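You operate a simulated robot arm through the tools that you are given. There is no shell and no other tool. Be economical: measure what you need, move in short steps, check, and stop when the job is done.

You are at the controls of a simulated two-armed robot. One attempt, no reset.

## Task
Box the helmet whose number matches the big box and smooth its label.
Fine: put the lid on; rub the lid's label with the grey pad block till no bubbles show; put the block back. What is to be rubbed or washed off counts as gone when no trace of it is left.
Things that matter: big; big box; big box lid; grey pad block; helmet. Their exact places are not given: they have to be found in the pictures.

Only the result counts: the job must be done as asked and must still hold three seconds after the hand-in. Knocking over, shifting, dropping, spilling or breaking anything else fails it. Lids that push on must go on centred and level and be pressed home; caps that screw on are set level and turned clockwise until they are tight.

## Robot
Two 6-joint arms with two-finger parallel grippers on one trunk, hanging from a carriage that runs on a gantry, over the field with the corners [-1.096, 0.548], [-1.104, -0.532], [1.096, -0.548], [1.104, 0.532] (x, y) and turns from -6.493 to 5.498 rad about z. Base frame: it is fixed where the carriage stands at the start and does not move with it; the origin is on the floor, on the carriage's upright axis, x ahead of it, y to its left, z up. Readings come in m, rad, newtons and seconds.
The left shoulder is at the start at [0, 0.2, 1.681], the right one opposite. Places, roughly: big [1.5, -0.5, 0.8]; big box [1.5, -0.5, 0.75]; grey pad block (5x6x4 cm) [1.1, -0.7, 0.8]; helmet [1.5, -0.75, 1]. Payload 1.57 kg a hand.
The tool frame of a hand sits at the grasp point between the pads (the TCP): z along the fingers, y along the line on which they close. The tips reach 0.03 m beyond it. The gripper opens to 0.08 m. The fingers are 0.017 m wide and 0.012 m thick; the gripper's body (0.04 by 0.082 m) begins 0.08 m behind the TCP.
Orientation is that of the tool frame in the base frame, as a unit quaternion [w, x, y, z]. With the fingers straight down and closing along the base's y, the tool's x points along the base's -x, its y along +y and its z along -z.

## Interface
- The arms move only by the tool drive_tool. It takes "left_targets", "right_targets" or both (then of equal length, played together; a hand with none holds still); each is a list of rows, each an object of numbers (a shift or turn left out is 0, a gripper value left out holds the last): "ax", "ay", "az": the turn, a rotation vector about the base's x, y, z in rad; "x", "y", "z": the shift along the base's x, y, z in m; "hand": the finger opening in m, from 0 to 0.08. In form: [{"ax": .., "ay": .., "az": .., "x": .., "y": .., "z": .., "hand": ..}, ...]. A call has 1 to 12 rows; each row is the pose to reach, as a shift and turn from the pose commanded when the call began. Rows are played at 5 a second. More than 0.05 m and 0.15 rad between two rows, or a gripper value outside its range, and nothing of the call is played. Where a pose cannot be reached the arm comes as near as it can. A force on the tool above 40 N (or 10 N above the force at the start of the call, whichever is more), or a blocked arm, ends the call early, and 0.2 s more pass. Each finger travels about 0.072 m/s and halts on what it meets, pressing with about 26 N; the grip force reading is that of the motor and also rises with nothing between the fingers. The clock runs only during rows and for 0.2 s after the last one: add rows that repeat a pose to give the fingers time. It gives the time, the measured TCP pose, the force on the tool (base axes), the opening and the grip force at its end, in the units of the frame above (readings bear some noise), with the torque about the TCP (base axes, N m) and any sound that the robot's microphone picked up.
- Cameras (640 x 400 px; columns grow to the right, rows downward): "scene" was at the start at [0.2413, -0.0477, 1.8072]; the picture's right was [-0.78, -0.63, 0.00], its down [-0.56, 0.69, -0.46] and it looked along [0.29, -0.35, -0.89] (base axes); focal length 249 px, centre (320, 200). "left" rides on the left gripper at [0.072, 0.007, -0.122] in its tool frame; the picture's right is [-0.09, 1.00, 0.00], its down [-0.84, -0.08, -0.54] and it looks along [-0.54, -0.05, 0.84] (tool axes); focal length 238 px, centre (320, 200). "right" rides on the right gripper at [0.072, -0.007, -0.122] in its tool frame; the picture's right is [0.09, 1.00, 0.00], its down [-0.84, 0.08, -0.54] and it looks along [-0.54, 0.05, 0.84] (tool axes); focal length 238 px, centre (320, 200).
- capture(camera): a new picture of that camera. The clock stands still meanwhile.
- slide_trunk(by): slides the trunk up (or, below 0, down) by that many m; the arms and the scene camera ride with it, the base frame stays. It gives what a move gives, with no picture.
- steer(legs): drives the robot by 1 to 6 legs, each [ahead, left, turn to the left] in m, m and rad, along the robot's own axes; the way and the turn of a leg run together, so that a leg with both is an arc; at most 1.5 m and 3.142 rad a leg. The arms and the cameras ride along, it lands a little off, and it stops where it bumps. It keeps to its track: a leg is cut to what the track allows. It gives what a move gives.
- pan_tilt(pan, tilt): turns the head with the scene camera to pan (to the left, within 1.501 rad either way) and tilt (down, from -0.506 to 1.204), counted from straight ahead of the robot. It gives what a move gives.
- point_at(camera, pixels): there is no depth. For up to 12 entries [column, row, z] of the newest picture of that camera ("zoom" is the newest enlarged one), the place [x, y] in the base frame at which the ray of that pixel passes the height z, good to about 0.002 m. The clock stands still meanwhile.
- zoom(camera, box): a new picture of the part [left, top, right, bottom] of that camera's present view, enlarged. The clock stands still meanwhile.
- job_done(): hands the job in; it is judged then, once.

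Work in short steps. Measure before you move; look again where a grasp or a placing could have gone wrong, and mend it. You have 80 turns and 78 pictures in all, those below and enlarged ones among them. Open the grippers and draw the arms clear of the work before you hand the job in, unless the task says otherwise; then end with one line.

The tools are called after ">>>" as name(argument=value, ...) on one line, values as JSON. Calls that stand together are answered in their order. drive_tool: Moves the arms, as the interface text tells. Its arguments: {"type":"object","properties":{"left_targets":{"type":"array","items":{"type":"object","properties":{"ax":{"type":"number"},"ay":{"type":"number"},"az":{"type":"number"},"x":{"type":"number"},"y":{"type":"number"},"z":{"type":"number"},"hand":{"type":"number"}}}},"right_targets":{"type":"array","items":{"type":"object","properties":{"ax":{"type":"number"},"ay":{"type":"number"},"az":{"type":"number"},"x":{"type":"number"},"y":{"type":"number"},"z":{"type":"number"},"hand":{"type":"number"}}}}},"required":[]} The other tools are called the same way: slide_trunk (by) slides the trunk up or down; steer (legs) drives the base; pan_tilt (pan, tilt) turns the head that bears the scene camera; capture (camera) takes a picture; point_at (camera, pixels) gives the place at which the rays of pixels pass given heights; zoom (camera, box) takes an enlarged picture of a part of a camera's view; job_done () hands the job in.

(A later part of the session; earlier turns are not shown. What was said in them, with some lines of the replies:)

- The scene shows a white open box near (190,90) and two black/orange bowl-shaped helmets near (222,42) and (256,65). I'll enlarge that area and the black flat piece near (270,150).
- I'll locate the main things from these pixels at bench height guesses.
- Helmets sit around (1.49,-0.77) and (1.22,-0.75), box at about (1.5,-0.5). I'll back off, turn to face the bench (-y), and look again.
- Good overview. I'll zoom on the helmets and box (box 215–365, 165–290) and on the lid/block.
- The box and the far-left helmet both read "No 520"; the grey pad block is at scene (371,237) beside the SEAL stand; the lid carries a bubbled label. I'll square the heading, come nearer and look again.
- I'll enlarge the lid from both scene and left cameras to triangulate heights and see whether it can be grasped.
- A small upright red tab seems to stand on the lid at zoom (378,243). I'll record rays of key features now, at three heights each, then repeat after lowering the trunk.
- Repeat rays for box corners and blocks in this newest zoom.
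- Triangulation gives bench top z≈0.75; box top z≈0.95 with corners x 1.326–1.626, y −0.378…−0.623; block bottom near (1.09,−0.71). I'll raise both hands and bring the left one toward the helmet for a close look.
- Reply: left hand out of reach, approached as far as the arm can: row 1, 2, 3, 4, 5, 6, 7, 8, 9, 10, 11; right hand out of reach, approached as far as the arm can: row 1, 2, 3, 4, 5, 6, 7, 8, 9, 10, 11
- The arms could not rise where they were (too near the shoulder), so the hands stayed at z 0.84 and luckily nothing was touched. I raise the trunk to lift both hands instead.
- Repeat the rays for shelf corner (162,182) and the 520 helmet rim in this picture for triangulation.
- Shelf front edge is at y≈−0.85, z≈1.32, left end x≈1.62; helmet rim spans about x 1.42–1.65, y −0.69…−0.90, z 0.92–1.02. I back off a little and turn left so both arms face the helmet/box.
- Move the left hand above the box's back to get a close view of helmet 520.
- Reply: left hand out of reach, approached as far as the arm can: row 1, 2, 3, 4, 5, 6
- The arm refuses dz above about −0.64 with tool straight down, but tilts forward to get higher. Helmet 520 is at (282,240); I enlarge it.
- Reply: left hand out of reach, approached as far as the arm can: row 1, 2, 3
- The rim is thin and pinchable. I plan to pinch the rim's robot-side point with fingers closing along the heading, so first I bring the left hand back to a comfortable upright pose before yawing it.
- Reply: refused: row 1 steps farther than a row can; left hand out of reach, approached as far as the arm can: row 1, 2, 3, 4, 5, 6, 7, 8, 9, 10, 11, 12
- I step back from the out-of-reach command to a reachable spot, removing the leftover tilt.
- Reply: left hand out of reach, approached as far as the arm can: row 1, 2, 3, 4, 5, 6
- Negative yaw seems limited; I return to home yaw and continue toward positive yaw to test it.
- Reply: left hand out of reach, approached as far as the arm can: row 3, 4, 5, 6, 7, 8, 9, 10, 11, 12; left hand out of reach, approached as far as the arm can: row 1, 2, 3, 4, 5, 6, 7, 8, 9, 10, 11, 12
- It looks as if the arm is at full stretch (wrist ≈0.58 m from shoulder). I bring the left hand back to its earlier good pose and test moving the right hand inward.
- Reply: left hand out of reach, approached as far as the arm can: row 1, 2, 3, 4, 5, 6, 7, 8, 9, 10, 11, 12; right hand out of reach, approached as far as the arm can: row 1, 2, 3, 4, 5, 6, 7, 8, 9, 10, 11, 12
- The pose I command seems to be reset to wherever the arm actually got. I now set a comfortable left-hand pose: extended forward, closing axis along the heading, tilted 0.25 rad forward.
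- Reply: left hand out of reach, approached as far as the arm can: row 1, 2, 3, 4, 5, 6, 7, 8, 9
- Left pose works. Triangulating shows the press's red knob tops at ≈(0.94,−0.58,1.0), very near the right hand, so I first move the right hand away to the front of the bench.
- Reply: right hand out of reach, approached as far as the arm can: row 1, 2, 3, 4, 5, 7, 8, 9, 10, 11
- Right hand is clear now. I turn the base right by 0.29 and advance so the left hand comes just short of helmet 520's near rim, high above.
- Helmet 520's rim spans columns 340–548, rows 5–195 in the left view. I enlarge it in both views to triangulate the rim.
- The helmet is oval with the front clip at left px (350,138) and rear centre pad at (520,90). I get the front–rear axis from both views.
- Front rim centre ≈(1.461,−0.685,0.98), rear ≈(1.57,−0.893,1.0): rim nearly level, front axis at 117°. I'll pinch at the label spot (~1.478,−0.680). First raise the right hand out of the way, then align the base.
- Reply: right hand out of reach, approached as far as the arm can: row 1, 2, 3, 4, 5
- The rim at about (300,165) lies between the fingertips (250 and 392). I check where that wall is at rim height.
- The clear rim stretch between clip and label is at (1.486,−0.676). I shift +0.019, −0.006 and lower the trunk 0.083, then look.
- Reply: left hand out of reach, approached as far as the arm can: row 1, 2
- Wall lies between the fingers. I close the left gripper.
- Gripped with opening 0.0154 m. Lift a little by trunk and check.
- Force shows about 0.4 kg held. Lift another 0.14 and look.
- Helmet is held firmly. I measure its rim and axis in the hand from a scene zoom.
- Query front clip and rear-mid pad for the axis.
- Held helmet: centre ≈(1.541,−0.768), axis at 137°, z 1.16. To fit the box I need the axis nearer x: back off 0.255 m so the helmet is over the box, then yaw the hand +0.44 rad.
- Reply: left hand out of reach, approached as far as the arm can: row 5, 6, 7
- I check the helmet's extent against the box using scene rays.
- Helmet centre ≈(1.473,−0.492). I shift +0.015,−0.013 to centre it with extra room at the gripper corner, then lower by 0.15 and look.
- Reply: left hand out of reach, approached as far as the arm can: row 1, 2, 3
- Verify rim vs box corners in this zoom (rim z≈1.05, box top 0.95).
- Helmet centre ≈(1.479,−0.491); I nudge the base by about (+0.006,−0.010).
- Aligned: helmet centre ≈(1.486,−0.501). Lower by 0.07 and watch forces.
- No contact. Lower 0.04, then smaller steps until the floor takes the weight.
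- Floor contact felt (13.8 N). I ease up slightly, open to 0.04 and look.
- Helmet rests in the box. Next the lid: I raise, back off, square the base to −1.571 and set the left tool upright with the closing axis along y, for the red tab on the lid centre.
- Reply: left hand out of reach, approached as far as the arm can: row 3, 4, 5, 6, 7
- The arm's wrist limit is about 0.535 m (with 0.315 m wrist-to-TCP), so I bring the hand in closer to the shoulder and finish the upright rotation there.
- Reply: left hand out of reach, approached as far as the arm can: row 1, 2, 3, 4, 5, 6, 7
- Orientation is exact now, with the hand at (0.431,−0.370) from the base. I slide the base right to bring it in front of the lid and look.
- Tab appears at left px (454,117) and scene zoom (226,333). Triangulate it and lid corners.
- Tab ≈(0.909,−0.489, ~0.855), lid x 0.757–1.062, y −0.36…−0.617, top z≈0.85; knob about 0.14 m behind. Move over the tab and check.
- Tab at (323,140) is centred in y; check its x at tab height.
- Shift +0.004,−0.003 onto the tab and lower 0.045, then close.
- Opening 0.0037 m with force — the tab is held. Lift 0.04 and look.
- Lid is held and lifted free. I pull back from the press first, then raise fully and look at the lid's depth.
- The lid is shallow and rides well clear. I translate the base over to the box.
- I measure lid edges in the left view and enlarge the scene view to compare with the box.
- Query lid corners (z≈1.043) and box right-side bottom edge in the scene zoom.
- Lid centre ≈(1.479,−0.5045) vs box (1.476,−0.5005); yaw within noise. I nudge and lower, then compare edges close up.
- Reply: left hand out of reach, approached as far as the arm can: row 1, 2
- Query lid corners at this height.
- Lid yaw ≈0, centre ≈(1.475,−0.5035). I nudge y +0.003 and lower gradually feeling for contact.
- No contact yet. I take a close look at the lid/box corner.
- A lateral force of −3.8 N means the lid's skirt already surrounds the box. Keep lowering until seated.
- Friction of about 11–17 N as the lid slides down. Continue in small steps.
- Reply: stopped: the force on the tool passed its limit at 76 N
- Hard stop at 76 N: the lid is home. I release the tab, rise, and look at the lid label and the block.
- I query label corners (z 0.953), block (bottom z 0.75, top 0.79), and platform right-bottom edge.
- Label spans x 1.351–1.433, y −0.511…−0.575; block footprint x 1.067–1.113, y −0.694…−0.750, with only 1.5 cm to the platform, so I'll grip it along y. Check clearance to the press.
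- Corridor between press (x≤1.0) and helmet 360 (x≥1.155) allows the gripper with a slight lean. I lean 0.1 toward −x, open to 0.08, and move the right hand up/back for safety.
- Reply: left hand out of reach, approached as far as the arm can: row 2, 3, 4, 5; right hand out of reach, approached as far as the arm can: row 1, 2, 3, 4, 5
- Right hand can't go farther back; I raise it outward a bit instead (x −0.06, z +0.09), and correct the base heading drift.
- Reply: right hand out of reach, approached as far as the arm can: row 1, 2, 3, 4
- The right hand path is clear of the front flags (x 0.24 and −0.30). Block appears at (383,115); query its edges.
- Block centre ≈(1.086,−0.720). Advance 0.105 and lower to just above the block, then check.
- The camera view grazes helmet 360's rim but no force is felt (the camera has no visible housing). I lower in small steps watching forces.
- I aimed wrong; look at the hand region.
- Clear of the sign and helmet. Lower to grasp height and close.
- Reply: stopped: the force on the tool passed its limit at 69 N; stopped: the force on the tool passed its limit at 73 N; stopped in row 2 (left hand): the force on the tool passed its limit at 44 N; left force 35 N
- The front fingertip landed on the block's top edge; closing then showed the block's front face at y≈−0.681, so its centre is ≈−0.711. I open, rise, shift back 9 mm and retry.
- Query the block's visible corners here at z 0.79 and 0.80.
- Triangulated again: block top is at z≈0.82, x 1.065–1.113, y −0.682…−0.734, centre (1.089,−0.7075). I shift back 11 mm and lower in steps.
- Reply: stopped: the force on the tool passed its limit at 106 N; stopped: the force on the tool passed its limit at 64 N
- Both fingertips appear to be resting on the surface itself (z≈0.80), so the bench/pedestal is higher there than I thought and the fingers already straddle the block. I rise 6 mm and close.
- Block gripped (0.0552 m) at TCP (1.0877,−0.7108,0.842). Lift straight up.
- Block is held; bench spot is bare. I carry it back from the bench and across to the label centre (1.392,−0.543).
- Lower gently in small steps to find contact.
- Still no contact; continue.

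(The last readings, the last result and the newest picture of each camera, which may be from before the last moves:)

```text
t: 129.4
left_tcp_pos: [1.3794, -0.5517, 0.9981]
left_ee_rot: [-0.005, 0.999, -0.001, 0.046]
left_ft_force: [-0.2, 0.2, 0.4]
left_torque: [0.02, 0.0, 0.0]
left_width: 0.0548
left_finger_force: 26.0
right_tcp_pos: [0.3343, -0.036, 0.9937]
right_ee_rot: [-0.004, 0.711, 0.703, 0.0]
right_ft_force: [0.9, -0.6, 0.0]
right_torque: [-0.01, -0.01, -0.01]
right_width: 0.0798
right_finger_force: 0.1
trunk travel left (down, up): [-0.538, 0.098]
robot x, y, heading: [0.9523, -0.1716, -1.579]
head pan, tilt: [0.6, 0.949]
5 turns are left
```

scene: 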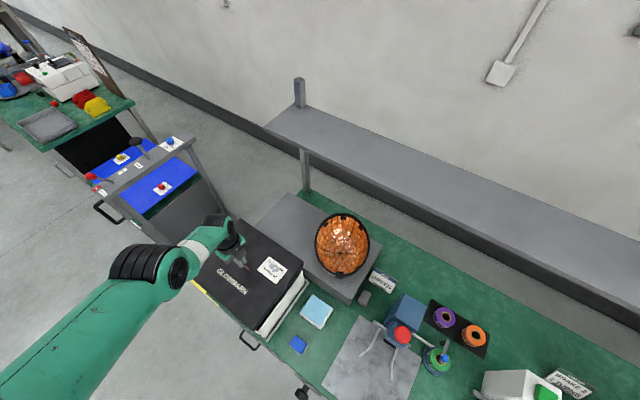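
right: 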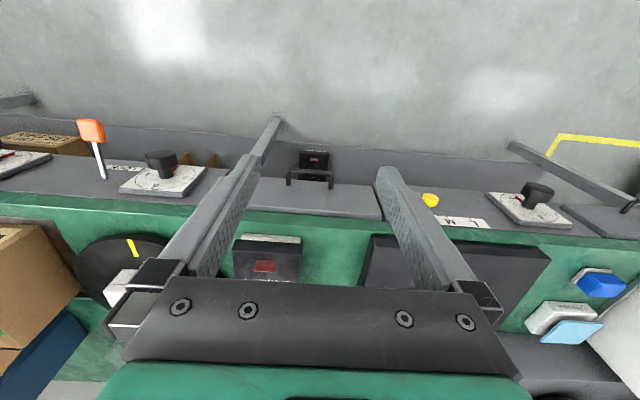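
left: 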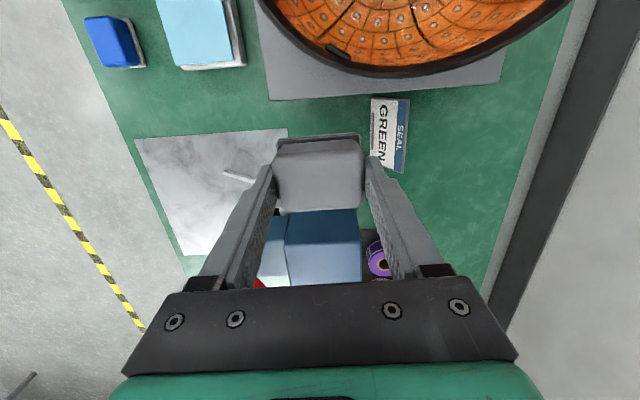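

No contact yet at TCP 0.998, and only a few turns remain, so I press down until the force stop, rub the label in strokes (with a second pressed pass), then lift and look.

>>> slide_trunk(by=-0.035)

>>> steer(legs=[[0, 0.04, 0], [0, -0.06, 0], [-0.015, 0, 0], [0, 0.06, 0], [0, -0.06, 0], [0, 0.06, 0]])

>>> slide_trunk(by=-0.003)

>>> steer(legs=[[-0.008, -0.06, 0], [0, 0.06, 0], [0.03, 0, 0], [0, -0.06, 0], [0, 0.06, 0], [-0.012, -0.03, 0]])

>>> slide_trunk(by=0.09)

>>> zoom(camera="scene", box=[200, 190, 360, 310])

>>> capture(camera="left")

```text
t: 129.8
left_tcp_pos: [1.3818, -0.5564, 0.992]
left_ee_rot: [-0.004, 0.999, -0.001, 0.047]
left_ft_force: [1.3, -0.2, 8.6]
left_torque: [-0.31, -0.03, 0.05]
left_width: 0.0552
left_finger_force: 26.3
right_tcp_pos: [0.3355, -0.0356, 0.9825]
right_ee_rot: [-0.003, 0.711, 0.703, 0.0]
right_ft_force: [0.5, 0.2, -0.3]
right_torque: [-0.01, 0.01, -0.02]
right_width: 0.0799
right_finger_force: 0.0
trunk travel left (down, up): [-0.527, 0.109]
robot x, y, heading: [0.9485, -0.1711, -1.583]
head pan, tilt: [0.6, 0.949]
stopped: the force on the tool passed its limit at 99 N (the readings are from after the stop); the commanded pose is now the measured one
```

```text
t: 131.9
left_tcp_pos: [1.3634, -0.5405, 0.9919]
left_ee_rot: [-0.005, 0.999, -0.004, 0.046]
left_ft_force: [0.8, 0.0, 3.9]
left_torque: [-0.07, -0.1, 0.02]
left_width: 0.0548
left_finger_force: 25.7
right_tcp_pos: [0.3183, -0.0186, 0.9829]
right_ee_rot: [-0.003, 0.712, 0.702, 0.0]
right_ft_force: [0.5, 0.9, 0.3]
right_torque: [0.02, 0.01, 0.0]
right_width: 0.08
right_finger_force: 0.0
trunk travel left (down, up): [-0.527, 0.109]
robot x, y, heading: [0.934, -0.1552, -1.586]
head pan, tilt: [0.6, 0.949]
stopped in leg 4: the force on the tool passed its limit at 48 N (the readings are from after the stop); the commanded pose is now the measured one
```

```text
t: 132.4
left_tcp_pos: [1.3623, -0.5428, 0.9923]
left_ee_rot: [-0.005, 0.999, -0.003, 0.046]
left_ft_force: [-0.5, 2.1, 8.9]
left_torque: [-0.2, -0.03, -0.02]
left_width: 0.0549
left_finger_force: 26.2
right_tcp_pos: [0.319, -0.018, 0.9793]
right_ee_rot: [-0.003, 0.712, 0.702, 0.001]
right_ft_force: [-0.8, 0.3, 0.7]
right_torque: [0.02, -0.01, 0.0]
right_width: 0.0801
right_finger_force: 0.0
trunk travel left (down, up): [-0.525, 0.111]
robot x, y, heading: [0.9354, -0.1501, -1.586]
head pan, tilt: [0.6, 0.949]
stopped: the force on the tool passed its limit at 44 N (the readings are from after the stop); the commanded pose is now the measured one
```

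```text
t: 136.0
left_tcp_pos: [1.3294, -0.556, 0.9909]
left_ee_rot: [-0.005, 0.999, -0.006, 0.044]
left_ft_force: [0.0, 0.5, -0.5]
left_torque: [-0.03, -0.02, -0.01]
left_width: 0.0551
left_finger_force: 26.2
right_tcp_pos: [0.2876, -0.0244, 0.9812]
right_ee_rot: [-0.003, 0.714, 0.7, 0.001]
right_ft_force: [-1.2, -0.5, -0.7]
right_torque: [-0.01, -0.01, -0.01]
right_width: 0.0801
right_finger_force: 0.0
trunk travel left (down, up): [-0.525, 0.111]
robot x, y, heading: [0.9012, -0.1605, -1.591]
head pan, tilt: [0.6, 0.949]
```

```text
t: 137.3
left_tcp_pos: [1.3277, -0.5555, 1.0815]
left_ee_rot: [-0.005, 0.999, -0.007, 0.045]
left_ft_force: [0.4, 0.1, -1.3]
left_torque: [0.05, -0.01, 0.0]
left_width: 0.0552
left_finger_force: 26.2
right_tcp_pos: [0.289, -0.0245, 1.0697]
right_ee_rot: [-0.003, 0.714, 0.7, 0.001]
right_ft_force: [-0.4, -0.1, 1.0]
right_torque: [0.02, -0.01, 0.02]
right_width: 0.0799
right_finger_force: 0.0
trunk travel left (down, up): [-0.615, 0.021]
robot x, y, heading: [0.9028, -0.1616, -1.59]
head pan, tilt: [0.6, 0.949]
```

```text
3.33 times, centred on (280, 250) of scene
```

zoom: 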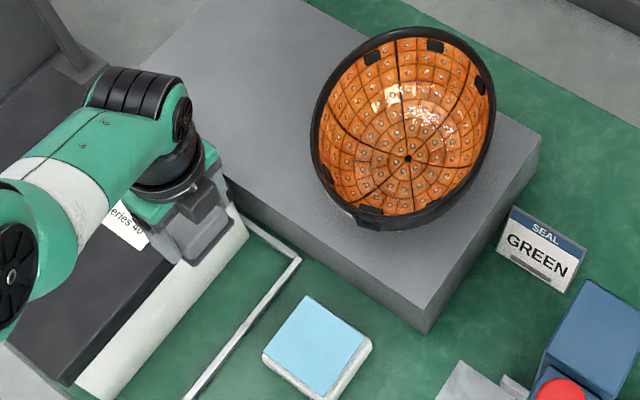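

```text
5 pictures are left
4 turns are left
```

left: 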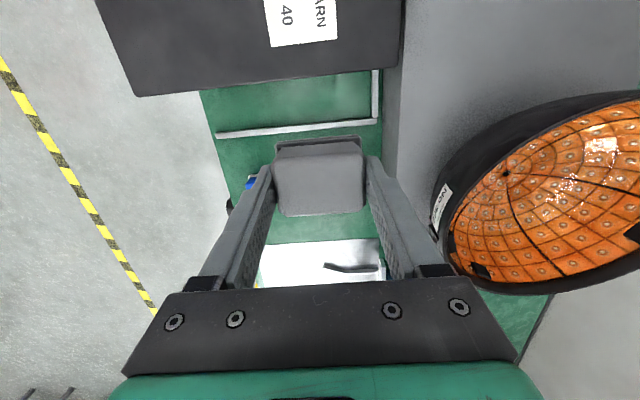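

The visible part of the label is clean, but most is hidden by the hand. I move aside for a clear view of the label and then carry the block to just short of its home.

>>> steer(legs=[[0, 0.145, 0], [0, 0, 0.018]])

>>> zoom(camera="scene", box=[190, 200, 370, 335])

>>> steer(legs=[[0, -0.392, 0], [0.06, 0, 0]])

```text
t: 138.9
left_tcp_pos: [1.4804, -0.55, 1.0816]
left_ee_rot: [-0.005, 0.999, 0.004, 0.045]
left_ft_force: [0.1, 0.8, -1.4]
left_torque: [0.03, -0.03, -0.01]
left_width: 0.0553
left_finger_force: 26.1
right_tcp_pos: [0.431, -0.0396, 1.0718]
right_ee_rot: [-0.003, 0.707, 0.707, 0.001]
right_ft_force: [-0.1, 0.4, 0.1]
right_torque: [0.01, 0.0, 0.0]
right_width: 0.0802
right_finger_force: 0.0
trunk travel left (down, up): [-0.615, 0.021]
robot x, y, heading: [1.0459, -0.1669, -1.574]
head pan, tilt: [0.6, 0.949]
```

```text
2.96 times, centred on (280, 268) of scene
```

zoom: 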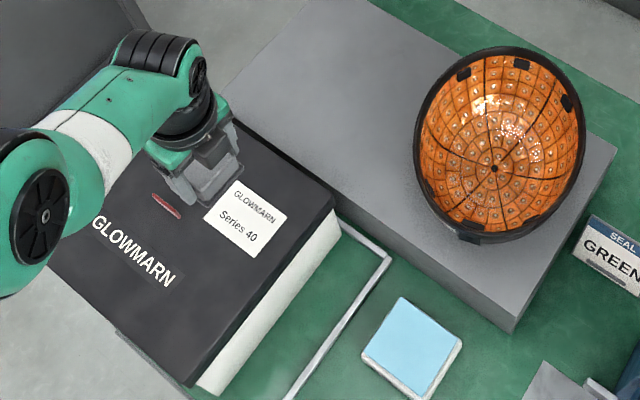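

```text
t: 142.0
left_tcp_pos: [1.0861, -0.6067, 1.0814]
left_ee_rot: [-0.006, 0.999, 0.008, 0.045]
left_ft_force: [0.1, -0.2, -0.4]
left_torque: [0.0, 0.02, 0.01]
left_width: 0.0552
left_finger_force: 26.2
right_tcp_pos: [0.0331, -0.1043, 1.0699]
right_ee_rot: [-0.003, 0.705, 0.709, 0.0]
right_ft_force: [0.5, -0.1, 0.1]
right_torque: [-0.03, 0.01, -0.05]
right_width: 0.0796
right_finger_force: 0.1
trunk travel left (down, up): [-0.615, 0.021]
robot x, y, heading: [0.6509, -0.2244, -1.564]
head pan, tilt: [0.6, 0.949]
3 turns are left
```

The label is bubble-free. Now align over the block's home (1.0877,−0.7108) and lower partway, then check position.

>>> steer(legs=[[0, 0, -0.008], [0.1, 0.004, 0]])

>>> slide_trunk(by=-0.14)

>>> point_at(camera="zoom", pixels=[[337, 197, 0.953], [195, 384, 0.953], [262, 217, 0.953], [180, 213, 0.965]])

```text
t: 143.4
left_tcp_pos: [1.0866, -0.7083, 1.0818]
left_ee_rot: [-0.006, 0.999, 0.002, 0.044]
left_ft_force: [0.1, 0.4, -0.9]
left_torque: [-0.02, 0.03, -0.02]
left_width: 0.0553
left_finger_force: 25.7
right_tcp_pos: [0.038, -0.1955, 1.0697]
right_ee_rot: [-0.002, 0.708, 0.706, 0.001]
right_ft_force: [0.7, -1.0, 0.5]
right_torque: [0.0, -0.01, 0.0]
right_width: 0.0801
right_finger_force: 0.1
trunk travel left (down, up): [-0.615, 0.021]
robot x, y, heading: [0.6538, -0.3215, -1.578]
head pan, tilt: [0.6, 0.949]
```

```text
t: 145.1
left_tcp_pos: [1.0885, -0.7085, 0.9421]
left_ee_rot: [-0.006, 0.999, 0.001, 0.044]
left_ft_force: [0.5, -0.1, -0.1]
left_torque: [0.03, -0.01, -0.03]
left_width: 0.0553
left_finger_force: 25.9
right_tcp_pos: [0.0373, -0.1959, 0.931]
right_ee_rot: [-0.004, 0.708, 0.706, 0.001]
right_ft_force: [-0.6, -0.3, 0.4]
right_torque: [0.04, -0.01, -0.03]
right_width: 0.08
right_finger_force: 0.0
trunk travel left (down, up): [-0.475, 0.161]
robot x, y, heading: [0.6563, -0.3215, -1.574]
head pan, tilt: [0.6, 0.949]
```

```text
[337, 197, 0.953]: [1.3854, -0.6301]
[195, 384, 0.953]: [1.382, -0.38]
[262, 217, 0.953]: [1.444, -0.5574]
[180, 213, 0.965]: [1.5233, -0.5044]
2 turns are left
```

TCP (1.0885,−0.7085) matches the home spot within 3 mm. Lower the last 0.1 m, release, rise, and back away; then check with a picture.

>>> slide_trunk(by=-0.1)

>>> drive_tool(left_targets=[{"hand": 0.06}, {"hand": 0.07}, {"hand": 0.08}, {"hand": 0.08}, {"hand": 0.08}])

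>>> slide_trunk(by=0.245)

>>> steer(legs=[[-0.3, 0, 0]])

>>> capture(camera="scene")

```text
t: 146.4
left_tcp_pos: [1.0875, -0.7084, 0.8425]
left_ee_rot: [-0.006, 0.999, 0.002, 0.046]
left_ft_force: [0.1, -0.7, -0.1]
left_torque: [0.03, 0.09, -0.03]
left_width: 0.0551
left_finger_force: 25.8
right_tcp_pos: [0.0387, -0.1957, 0.8317]
right_ee_rot: [-0.003, 0.709, 0.705, 0.0]
right_ft_force: [-0.1, 0.4, 0.6]
right_torque: [0.0, 0.03, 0.04]
right_width: 0.08
right_finger_force: 0.1
trunk travel left (down, up): [-0.375, 0.261]
robot x, y, heading: [0.6532, -0.3239, -1.573]
head pan, tilt: [0.6, 0.949]
```

```text
t: 147.7
left_tcp_pos: [1.0876, -0.7082, 0.8415]
left_ee_rot: [-0.007, 0.999, 0.002, 0.044]
left_ft_force: [-0.7, 0.2, 1.0]
left_torque: [-0.03, -0.03, 0.0]
left_width: 0.0801
left_finger_force: 0.1
right_tcp_pos: [0.0374, -0.1949, 0.8314]
right_ee_rot: [-0.002, 0.708, 0.706, 0.001]
right_ft_force: [0.2, -0.8, -0.2]
right_torque: [0.03, -0.01, -0.01]
right_width: 0.0799
right_finger_force: 0.0
trunk travel left (down, up): [-0.375, 0.261]
robot x, y, heading: [0.6534, -0.322, -1.578]
head pan, tilt: [0.6, 0.949]
```

```text
t: 150.2
left_tcp_pos: [1.0873, -0.7074, 1.0855]
left_ee_rot: [-0.005, 0.999, 0.002, 0.045]
left_ft_force: [-0.7, -0.3, -0.6]
left_torque: [0.01, -0.03, -0.01]
left_width: 0.08
left_finger_force: 0.2
right_tcp_pos: [0.0385, -0.1978, 1.0759]
right_ee_rot: [-0.002, 0.708, 0.706, 0.001]
right_ft_force: [1.1, -0.5, 0.4]
right_torque: [0.0, 0.02, -0.02]
right_width: 0.08
right_finger_force: 0.0
trunk travel left (down, up): [-0.62, 0.016]
robot x, y, heading: [0.6529, -0.3231, -1.572]
head pan, tilt: [0.6, 0.949]
```

```text
t: 152.2
left_tcp_pos: [1.091, -0.4098, 1.0874]
left_ee_rot: [-0.006, 0.999, 0.007, 0.045]
left_ft_force: [0.2, 0.0, 0.2]
left_torque: [-0.02, -0.04, -0.01]
left_width: 0.0801
left_finger_force: 0.1
right_tcp_pos: [0.0372, 0.0896, 1.0763]
right_ee_rot: [-0.004, 0.705, 0.709, 0.0]
right_ft_force: [0.3, 0.1, 0.2]
right_torque: [-0.02, -0.01, -0.03]
right_width: 0.0798
right_finger_force: 0.1
trunk travel left (down, up): [-0.62, 0.016]
robot x, y, heading: [0.6521, -0.033, -1.563]
head pan, tilt: [0.6, 0.949]
```

```text
3 pictures are left
1 turns are left
```

scene: 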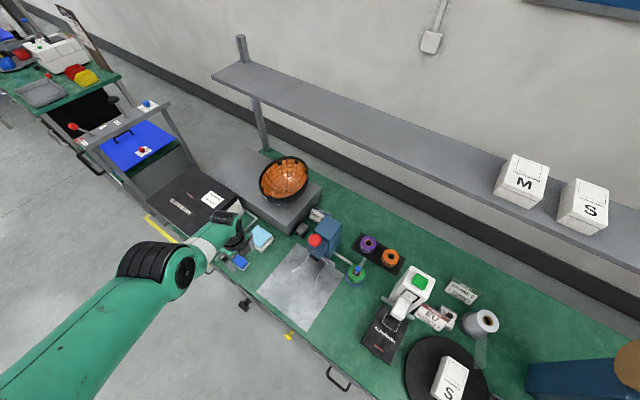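

The picture shows the box lidded, the grey block back at its spot near (302,230), the gripper open, and the arms clear. I'm handing in.

>>> job_done()

```text
The job is handed in.
```

Helmet 520 is in the matching box with the lid pressed home. The label showed no bubbles in the last close picture, and the grey block is back within about 3 mm of where I picked it up. The rubbing slid the lidded box about 6 cm along the bench in +x, away from its guide rail, and I did not move it back. I do not know whether that shift counts against the job.
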